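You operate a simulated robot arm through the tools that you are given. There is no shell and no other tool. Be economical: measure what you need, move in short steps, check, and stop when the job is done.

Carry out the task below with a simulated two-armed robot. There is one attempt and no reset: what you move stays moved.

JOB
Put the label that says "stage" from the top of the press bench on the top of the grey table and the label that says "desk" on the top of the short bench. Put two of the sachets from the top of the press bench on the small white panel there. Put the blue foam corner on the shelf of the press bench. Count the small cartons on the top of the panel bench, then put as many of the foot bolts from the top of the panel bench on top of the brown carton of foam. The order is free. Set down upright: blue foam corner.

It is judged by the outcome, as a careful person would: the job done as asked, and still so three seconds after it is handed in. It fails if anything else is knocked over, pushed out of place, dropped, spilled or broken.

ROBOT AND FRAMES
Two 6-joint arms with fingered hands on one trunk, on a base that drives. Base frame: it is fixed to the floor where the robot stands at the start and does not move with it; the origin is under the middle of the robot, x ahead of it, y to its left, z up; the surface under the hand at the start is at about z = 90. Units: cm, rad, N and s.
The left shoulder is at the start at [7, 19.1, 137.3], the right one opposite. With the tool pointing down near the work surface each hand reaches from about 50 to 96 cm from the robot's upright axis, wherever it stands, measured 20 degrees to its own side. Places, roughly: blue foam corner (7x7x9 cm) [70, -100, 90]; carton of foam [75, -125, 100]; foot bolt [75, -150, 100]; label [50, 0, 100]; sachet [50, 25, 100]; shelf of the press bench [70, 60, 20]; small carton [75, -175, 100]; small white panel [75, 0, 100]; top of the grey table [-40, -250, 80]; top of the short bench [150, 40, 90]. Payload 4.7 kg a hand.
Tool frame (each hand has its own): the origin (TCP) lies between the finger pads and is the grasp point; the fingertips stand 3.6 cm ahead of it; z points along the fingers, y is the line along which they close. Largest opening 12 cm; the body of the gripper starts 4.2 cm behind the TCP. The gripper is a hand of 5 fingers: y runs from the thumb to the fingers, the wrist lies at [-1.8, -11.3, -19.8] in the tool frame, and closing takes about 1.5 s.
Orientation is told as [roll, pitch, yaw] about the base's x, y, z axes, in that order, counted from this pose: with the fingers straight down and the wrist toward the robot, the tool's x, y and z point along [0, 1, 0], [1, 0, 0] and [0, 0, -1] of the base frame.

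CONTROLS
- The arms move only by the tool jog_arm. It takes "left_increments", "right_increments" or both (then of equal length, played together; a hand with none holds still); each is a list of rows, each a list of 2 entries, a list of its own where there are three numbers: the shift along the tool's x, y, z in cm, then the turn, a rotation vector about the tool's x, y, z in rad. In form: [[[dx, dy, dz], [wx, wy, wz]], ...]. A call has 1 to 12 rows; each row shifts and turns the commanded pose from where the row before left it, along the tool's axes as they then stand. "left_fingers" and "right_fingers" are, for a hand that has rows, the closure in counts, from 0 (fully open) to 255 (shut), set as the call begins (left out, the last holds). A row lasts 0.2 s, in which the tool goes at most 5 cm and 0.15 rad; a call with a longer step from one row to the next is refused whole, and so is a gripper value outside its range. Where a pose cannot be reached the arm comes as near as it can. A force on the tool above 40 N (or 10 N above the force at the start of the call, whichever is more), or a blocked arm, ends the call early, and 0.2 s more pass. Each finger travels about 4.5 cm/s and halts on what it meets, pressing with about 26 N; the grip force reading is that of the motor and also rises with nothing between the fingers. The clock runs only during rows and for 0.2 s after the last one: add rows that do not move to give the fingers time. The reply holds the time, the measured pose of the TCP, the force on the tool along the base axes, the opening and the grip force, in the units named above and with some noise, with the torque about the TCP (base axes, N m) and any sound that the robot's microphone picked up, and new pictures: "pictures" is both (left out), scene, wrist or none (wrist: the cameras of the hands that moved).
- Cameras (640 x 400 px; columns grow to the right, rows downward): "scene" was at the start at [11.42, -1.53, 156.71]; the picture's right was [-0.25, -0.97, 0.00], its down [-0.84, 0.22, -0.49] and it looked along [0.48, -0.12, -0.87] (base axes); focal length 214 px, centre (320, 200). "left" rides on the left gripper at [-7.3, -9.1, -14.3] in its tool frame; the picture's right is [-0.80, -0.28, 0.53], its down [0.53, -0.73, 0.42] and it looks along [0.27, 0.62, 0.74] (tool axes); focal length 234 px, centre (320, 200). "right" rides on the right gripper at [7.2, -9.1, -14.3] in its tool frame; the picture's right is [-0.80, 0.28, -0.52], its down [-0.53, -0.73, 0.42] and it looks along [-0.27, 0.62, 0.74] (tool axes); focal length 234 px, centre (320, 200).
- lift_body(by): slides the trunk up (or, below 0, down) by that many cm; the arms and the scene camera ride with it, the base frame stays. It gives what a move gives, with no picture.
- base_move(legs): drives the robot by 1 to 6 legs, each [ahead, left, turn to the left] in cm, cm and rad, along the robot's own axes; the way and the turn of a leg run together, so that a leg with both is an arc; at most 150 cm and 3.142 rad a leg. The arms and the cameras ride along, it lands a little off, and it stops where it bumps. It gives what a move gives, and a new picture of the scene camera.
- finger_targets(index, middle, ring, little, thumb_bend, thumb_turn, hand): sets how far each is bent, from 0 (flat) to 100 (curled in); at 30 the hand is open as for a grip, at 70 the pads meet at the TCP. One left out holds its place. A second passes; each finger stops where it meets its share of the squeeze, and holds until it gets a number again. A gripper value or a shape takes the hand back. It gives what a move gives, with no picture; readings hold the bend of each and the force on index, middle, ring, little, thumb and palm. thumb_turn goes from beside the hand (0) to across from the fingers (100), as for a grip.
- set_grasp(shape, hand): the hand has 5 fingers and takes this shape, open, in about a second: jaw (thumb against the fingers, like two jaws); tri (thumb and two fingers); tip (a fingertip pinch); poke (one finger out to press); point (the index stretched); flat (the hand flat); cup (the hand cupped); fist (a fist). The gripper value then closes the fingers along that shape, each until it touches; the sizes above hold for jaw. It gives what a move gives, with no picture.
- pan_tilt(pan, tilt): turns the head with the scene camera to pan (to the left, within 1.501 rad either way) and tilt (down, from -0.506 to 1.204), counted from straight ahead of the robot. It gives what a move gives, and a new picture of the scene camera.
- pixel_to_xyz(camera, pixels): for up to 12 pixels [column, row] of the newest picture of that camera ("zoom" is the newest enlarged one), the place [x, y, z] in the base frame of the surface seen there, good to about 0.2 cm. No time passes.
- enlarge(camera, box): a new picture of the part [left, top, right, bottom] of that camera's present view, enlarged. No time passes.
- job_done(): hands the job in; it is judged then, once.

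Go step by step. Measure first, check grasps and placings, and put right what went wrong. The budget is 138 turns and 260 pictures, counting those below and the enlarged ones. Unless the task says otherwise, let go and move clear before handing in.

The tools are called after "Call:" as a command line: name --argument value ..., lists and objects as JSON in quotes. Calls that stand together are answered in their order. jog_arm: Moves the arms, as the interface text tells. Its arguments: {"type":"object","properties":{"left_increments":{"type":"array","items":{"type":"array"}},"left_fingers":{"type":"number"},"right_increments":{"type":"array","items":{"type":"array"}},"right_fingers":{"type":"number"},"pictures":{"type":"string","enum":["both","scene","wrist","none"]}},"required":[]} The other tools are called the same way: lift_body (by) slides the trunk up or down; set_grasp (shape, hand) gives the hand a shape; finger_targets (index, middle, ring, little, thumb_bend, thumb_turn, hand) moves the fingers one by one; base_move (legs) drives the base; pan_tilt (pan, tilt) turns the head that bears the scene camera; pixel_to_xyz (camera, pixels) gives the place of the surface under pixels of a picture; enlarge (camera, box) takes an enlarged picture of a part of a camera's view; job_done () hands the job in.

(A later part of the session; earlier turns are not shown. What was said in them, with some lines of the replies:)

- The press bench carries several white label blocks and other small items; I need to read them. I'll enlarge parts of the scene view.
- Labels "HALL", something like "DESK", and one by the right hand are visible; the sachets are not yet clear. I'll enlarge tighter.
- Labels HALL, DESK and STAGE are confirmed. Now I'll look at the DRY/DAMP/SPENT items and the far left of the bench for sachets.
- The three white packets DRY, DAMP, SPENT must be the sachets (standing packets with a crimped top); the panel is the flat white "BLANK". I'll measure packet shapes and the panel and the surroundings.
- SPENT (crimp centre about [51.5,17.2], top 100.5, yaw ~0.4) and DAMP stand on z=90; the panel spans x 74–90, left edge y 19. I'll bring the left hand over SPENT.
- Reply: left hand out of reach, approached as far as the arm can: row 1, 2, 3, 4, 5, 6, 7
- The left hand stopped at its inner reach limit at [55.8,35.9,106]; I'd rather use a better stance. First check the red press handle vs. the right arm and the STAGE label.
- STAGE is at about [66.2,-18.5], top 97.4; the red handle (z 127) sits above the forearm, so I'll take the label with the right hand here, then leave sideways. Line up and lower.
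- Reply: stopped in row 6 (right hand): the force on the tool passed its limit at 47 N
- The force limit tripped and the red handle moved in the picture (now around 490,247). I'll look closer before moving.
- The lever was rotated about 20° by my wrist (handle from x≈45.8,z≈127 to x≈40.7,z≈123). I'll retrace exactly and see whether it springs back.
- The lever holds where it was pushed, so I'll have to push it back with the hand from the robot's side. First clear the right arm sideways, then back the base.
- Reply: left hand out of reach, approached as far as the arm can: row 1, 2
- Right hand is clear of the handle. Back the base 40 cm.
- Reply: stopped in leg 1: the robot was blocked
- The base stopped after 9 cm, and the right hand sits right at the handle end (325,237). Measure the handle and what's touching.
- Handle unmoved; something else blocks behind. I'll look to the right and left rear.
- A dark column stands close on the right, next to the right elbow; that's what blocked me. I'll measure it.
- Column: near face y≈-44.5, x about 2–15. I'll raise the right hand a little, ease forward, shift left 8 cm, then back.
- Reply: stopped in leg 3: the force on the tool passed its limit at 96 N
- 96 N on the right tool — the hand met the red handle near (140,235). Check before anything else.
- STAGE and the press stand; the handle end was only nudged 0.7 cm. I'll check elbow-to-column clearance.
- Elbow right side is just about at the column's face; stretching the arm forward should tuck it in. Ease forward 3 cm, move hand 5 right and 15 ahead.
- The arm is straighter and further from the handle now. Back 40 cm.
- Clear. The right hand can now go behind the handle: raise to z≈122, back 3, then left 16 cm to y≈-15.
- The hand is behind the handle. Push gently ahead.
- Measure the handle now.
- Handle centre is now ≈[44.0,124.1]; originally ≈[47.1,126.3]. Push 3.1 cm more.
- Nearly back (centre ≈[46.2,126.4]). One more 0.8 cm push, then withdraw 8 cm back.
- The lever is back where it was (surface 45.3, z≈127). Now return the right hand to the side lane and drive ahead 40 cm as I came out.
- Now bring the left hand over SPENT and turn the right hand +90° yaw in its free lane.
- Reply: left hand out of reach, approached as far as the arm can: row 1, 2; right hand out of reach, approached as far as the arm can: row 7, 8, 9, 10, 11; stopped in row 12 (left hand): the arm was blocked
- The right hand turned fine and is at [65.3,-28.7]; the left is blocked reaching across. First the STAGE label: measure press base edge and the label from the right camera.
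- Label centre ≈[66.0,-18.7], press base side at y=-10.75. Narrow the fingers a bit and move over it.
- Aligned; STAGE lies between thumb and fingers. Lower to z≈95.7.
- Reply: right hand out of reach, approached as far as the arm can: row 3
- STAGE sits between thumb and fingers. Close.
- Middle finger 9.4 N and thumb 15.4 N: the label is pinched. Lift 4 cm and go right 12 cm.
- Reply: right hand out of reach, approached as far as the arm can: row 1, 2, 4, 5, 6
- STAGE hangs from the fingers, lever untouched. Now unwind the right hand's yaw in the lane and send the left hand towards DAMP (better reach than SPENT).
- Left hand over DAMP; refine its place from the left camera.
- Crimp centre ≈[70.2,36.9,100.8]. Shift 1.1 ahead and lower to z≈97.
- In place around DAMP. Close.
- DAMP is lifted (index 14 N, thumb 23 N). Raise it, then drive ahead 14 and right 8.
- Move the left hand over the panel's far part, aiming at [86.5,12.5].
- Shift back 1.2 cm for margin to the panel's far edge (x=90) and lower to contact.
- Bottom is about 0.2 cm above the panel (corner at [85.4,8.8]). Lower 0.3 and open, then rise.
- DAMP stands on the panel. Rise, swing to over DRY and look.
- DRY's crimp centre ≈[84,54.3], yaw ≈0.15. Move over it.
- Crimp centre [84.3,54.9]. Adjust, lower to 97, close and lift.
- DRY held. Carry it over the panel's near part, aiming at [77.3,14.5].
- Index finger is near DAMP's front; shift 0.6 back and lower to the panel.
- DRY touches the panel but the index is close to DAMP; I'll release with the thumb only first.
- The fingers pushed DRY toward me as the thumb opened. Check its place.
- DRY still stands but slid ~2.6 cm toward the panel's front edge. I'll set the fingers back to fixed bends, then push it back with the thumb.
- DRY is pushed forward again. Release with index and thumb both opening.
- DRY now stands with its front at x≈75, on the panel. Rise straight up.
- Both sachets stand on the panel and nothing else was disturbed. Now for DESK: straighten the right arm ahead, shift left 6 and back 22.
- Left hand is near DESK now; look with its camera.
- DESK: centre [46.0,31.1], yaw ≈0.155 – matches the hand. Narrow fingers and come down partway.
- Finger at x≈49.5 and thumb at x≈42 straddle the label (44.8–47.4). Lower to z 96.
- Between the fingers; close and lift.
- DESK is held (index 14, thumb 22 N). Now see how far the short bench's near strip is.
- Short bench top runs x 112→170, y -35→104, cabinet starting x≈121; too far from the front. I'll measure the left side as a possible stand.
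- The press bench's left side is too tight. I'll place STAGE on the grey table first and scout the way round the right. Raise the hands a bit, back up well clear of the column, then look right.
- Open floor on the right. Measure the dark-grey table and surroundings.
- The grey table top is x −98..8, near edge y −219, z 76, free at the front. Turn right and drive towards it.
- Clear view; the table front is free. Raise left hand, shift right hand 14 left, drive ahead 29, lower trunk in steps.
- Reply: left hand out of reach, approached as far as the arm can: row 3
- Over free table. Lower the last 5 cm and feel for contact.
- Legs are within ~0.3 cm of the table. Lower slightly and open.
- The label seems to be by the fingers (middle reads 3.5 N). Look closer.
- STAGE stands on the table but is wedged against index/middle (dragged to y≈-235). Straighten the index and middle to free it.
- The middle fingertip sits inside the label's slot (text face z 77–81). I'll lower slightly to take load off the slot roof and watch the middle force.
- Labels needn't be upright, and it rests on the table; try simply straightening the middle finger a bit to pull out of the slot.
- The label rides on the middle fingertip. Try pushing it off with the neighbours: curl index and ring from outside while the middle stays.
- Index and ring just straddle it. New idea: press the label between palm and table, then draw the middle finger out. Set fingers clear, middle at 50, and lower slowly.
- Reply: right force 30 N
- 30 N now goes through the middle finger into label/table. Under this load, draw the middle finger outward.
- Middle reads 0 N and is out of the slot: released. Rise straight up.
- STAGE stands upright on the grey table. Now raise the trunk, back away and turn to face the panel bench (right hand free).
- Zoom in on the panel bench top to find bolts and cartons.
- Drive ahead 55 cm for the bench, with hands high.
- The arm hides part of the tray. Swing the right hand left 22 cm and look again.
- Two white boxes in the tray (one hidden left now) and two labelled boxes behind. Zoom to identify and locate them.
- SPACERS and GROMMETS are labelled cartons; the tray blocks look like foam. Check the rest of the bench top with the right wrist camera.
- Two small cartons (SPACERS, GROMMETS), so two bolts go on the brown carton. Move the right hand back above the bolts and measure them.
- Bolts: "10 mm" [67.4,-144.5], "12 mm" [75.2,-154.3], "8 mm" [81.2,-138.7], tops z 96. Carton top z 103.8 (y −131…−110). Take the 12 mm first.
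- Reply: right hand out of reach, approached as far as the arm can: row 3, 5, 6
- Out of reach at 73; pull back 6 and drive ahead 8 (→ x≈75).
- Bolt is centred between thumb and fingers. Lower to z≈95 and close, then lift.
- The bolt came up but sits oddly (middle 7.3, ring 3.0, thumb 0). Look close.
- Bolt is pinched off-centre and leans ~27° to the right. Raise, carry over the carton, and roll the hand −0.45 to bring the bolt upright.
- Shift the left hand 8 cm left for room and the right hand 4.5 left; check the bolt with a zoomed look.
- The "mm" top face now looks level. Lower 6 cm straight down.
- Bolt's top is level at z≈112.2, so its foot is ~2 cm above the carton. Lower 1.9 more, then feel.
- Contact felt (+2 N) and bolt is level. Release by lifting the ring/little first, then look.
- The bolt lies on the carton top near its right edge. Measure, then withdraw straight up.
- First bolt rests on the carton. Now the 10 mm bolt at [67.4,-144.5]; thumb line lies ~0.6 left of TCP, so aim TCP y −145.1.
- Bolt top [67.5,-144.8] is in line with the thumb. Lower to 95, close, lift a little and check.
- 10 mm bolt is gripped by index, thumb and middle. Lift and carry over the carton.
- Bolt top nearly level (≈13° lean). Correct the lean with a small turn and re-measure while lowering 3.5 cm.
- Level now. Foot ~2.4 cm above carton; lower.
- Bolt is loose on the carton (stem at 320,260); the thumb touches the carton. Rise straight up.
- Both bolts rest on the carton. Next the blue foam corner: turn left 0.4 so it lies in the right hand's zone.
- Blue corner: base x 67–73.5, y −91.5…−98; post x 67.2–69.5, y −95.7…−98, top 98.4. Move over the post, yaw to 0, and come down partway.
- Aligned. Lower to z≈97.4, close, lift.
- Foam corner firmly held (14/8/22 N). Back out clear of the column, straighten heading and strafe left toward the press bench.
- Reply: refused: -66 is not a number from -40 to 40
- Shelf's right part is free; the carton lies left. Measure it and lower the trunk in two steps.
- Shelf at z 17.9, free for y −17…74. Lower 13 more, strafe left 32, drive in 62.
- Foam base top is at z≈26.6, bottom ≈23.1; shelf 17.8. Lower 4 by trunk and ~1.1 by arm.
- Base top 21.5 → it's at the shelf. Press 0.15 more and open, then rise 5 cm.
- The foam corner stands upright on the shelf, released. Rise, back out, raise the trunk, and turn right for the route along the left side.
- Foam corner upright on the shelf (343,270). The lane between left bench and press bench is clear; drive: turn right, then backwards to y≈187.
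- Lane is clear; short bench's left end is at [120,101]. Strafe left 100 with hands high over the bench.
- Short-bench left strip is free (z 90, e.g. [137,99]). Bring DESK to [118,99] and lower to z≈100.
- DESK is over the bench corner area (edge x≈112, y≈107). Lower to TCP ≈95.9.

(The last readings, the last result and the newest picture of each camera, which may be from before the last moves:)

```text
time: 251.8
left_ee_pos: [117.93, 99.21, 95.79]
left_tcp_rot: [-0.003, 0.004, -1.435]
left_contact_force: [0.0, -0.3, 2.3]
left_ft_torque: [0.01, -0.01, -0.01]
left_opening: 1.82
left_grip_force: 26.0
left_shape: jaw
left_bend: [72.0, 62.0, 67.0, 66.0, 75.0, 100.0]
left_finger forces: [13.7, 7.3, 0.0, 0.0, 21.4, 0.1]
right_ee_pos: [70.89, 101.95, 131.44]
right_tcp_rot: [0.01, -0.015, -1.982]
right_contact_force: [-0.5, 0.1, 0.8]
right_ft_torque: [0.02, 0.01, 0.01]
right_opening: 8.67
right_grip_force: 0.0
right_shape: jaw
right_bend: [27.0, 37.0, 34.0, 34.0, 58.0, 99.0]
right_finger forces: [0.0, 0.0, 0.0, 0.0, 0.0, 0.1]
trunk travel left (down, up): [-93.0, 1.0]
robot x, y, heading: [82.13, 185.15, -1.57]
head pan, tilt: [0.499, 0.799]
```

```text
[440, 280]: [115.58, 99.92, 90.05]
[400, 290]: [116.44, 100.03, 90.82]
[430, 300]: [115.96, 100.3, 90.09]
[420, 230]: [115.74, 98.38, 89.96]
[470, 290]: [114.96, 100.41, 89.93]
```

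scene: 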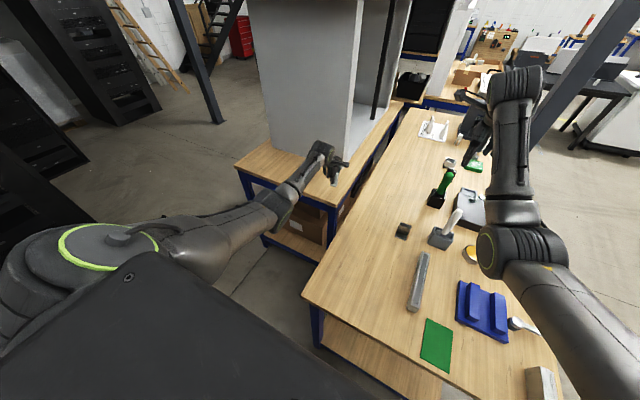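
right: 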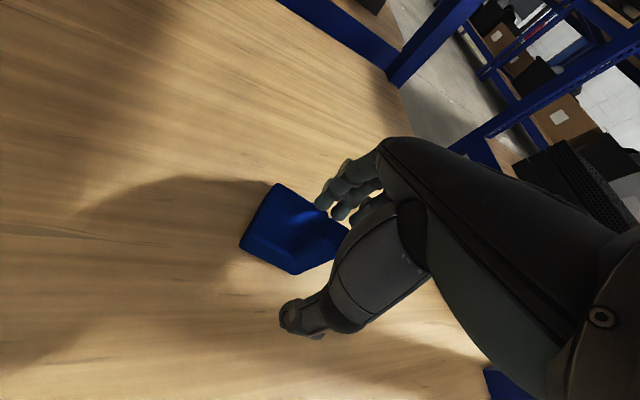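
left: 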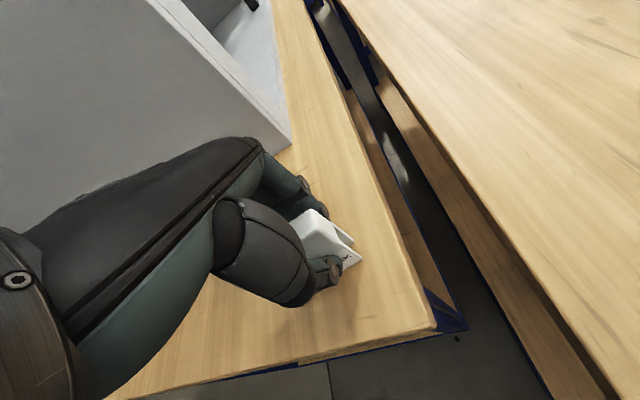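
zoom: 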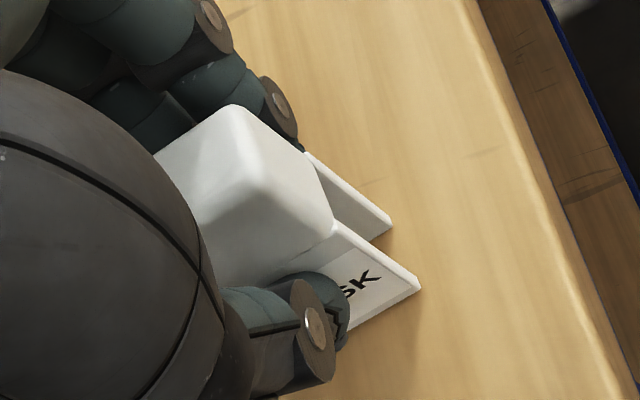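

Contact (+2.3 N) and the legs stand on the bench. Open.

Call:
jog_arm --left_increments '[[[0, 0, 0], [0, 0, 0]], [[0, 0, 0], [0, 0, 0]], [[0, 0, 0], [0, 0, 0]], [[0, 0, 0], [0, 0, 0]], [[0, 0, 0], [0, 0, 0]]]' --left_fingers 60 --pictures "wrist"

Call:
enlarge --camera "left" --box '[270, 180, 400, 290]'

```text
time: 253.0
left_ee_pos: [118.1, 99.27, 95.67]
left_tcp_rot: [0.0, 0.007, -1.436]
left_contact_force: [0.6, 0.8, -0.8]
left_ft_torque: [-0.01, 0.01, 0.02]
left_opening: 9.16
left_grip_force: 0.0
left_shape: jaw
left_bend: [26.0, 35.0, 33.0, 34.0, 55.0, 99.0]
left_finger forces: [0.0, 0.0, 0.0, 0.0, 0.0, 0.0]
right_ee_pos: [70.82, 101.88, 131.39]
right_tcp_rot: [0.01, -0.014, -1.984]
right_contact_force: [-0.2, -0.6, 0.2]
right_ft_torque: [0.02, 0.0, 0.0]
right_opening: 8.71
right_grip_force: 0.1
right_shape: jaw
right_bend: [27.0, 37.0, 34.0, 34.0, 58.0, 99.0]
right_finger forces: [0.0, 0.0, 0.0, 0.1, 0.0, 0.0]
trunk travel left (down, up): [-93.0, 1.0]
robot x, y, heading: [82.29, 184.98, -1.584]
head pan, tilt: [0.499, 0.799]
```

left: 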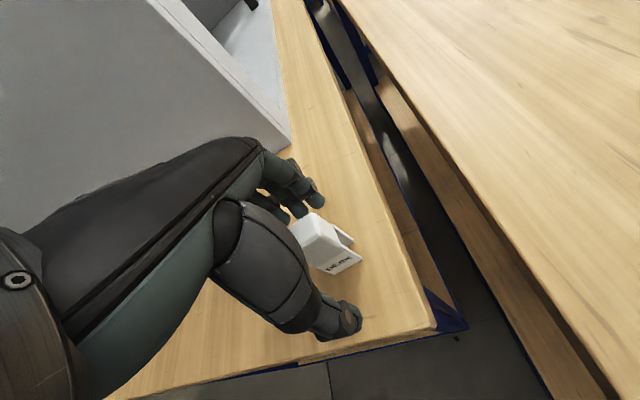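

```text
3.64 times, centred on (335, 235) of left
```

zoom: 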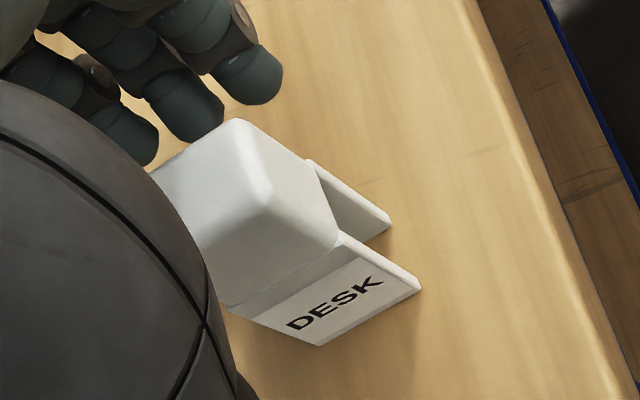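

DESK stands free on the short bench. Rise clear and take a last look.

Call:
jog_arm --left_increments '[[[0, 0, -2], [0, 0, 0]], [[0, 0, -4], [0, 0, 0]], [[0, 0, -4.5], [0, 0, 0]], [[0, 0, -4.5], [0, 0, 0]], [[0, 0, -4.5], [0, 0, 0]], [[0, -4, 0], [0, 0, 0]], [[0, -4, 0], [0, 0, 0]], [[0, -4, 0], [0, 0, 0]], [[0, 0, 0], [0, 0, 0]]]' --pictures "scene"

Call:
enlarge --camera "scene" --box '[380, 40, 500, 160]'

Call:
enlarge --camera "scene" --box '[260, 110, 420, 220]'

```text
time: 255.0
left_ee_pos: [116.36, 111.11, 115.12]
left_tcp_rot: [-0.001, 0.005, -1.434]
left_contact_force: [0.0, -0.7, -1.0]
left_ft_torque: [0.0, 0.01, -0.01]
left_opening: 9.13
left_grip_force: 0.1
left_shape: jaw
left_bend: [26.0, 35.0, 33.0, 34.0, 55.0, 99.0]
left_finger forces: [0.0, 0.0, 0.0, 0.0, 0.0, 0.0]
right_ee_pos: [70.82, 101.9, 131.39]
right_tcp_rot: [0.01, -0.013, -1.982]
right_contact_force: [-0.2, -0.1, 0.2]
right_ft_torque: [0.03, 0.04, 0.0]
right_opening: 8.68
right_grip_force: 0.1
right_shape: jaw
right_bend: [27.0, 37.0, 34.0, 34.0, 58.0, 99.0]
right_finger forces: [0.1, 0.1, 0.1, 0.0, 0.0, 0.0]
trunk travel left (down, up): [-93.0, 1.0]
robot x, y, heading: [82.11, 184.75, -1.571]
head pan, tilt: [0.499, 0.799]
```

scene: 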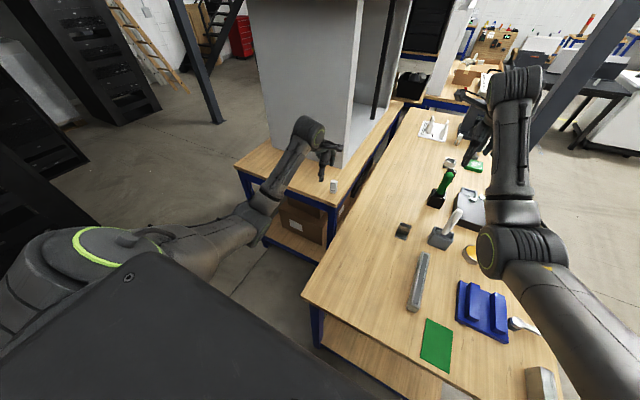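

```text
3.33 times, centred on (440, 100) of scene
```

zoom: 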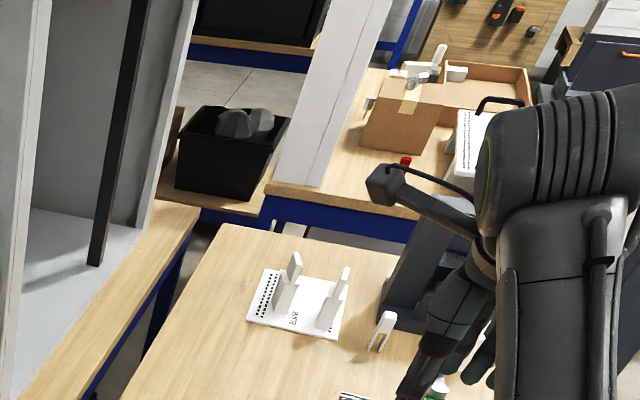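

```text
3.64 times, centred on (340, 165) of scene
```

zoom: 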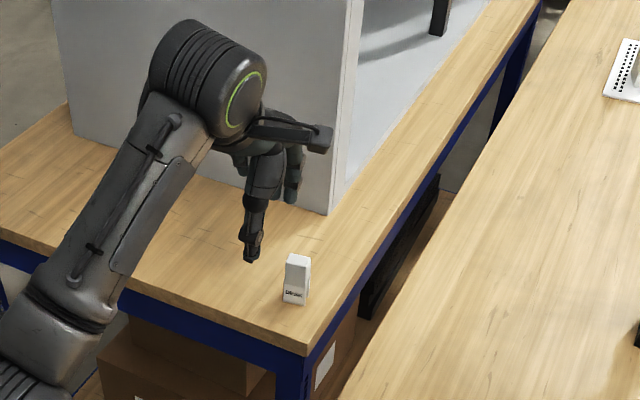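

The last pictures show DESK standing on the short bench, both sachets on the white panel (zoom 290,290 and 335,305) and the two bolts on the carton. Both hands are clear, so I'm handing in.

Call:
job_done

```text
The job is handed in.
```

I've handed the job in with every item placed, and the last pictures show the things I could still see from there in position.

- **Labels:** "stage" stands on the grey table and "desk" stands on the short bench.
- **Sachets:** "DRY" and "DAMP" stand on the small white panel.
- **Foam corner:** the blue one stands upright on the shelf of the press bench.
- **Bolts:** I counted two small cartons ("SPACERS" and "GROMMETS") and put two foot bolts on the brown carton. I took the plain white blocks in the tray to be foam, so I didn't count them. Both bolts tipped over on release and lie on their sides. The 12 mm one is about 1.5 cm from the carton's right edge.

Early on, my right arm pushed the red press lever about 20° out of place. I pushed it back to within about half a centimetre of where it started. I also bumped the column once while backing up.
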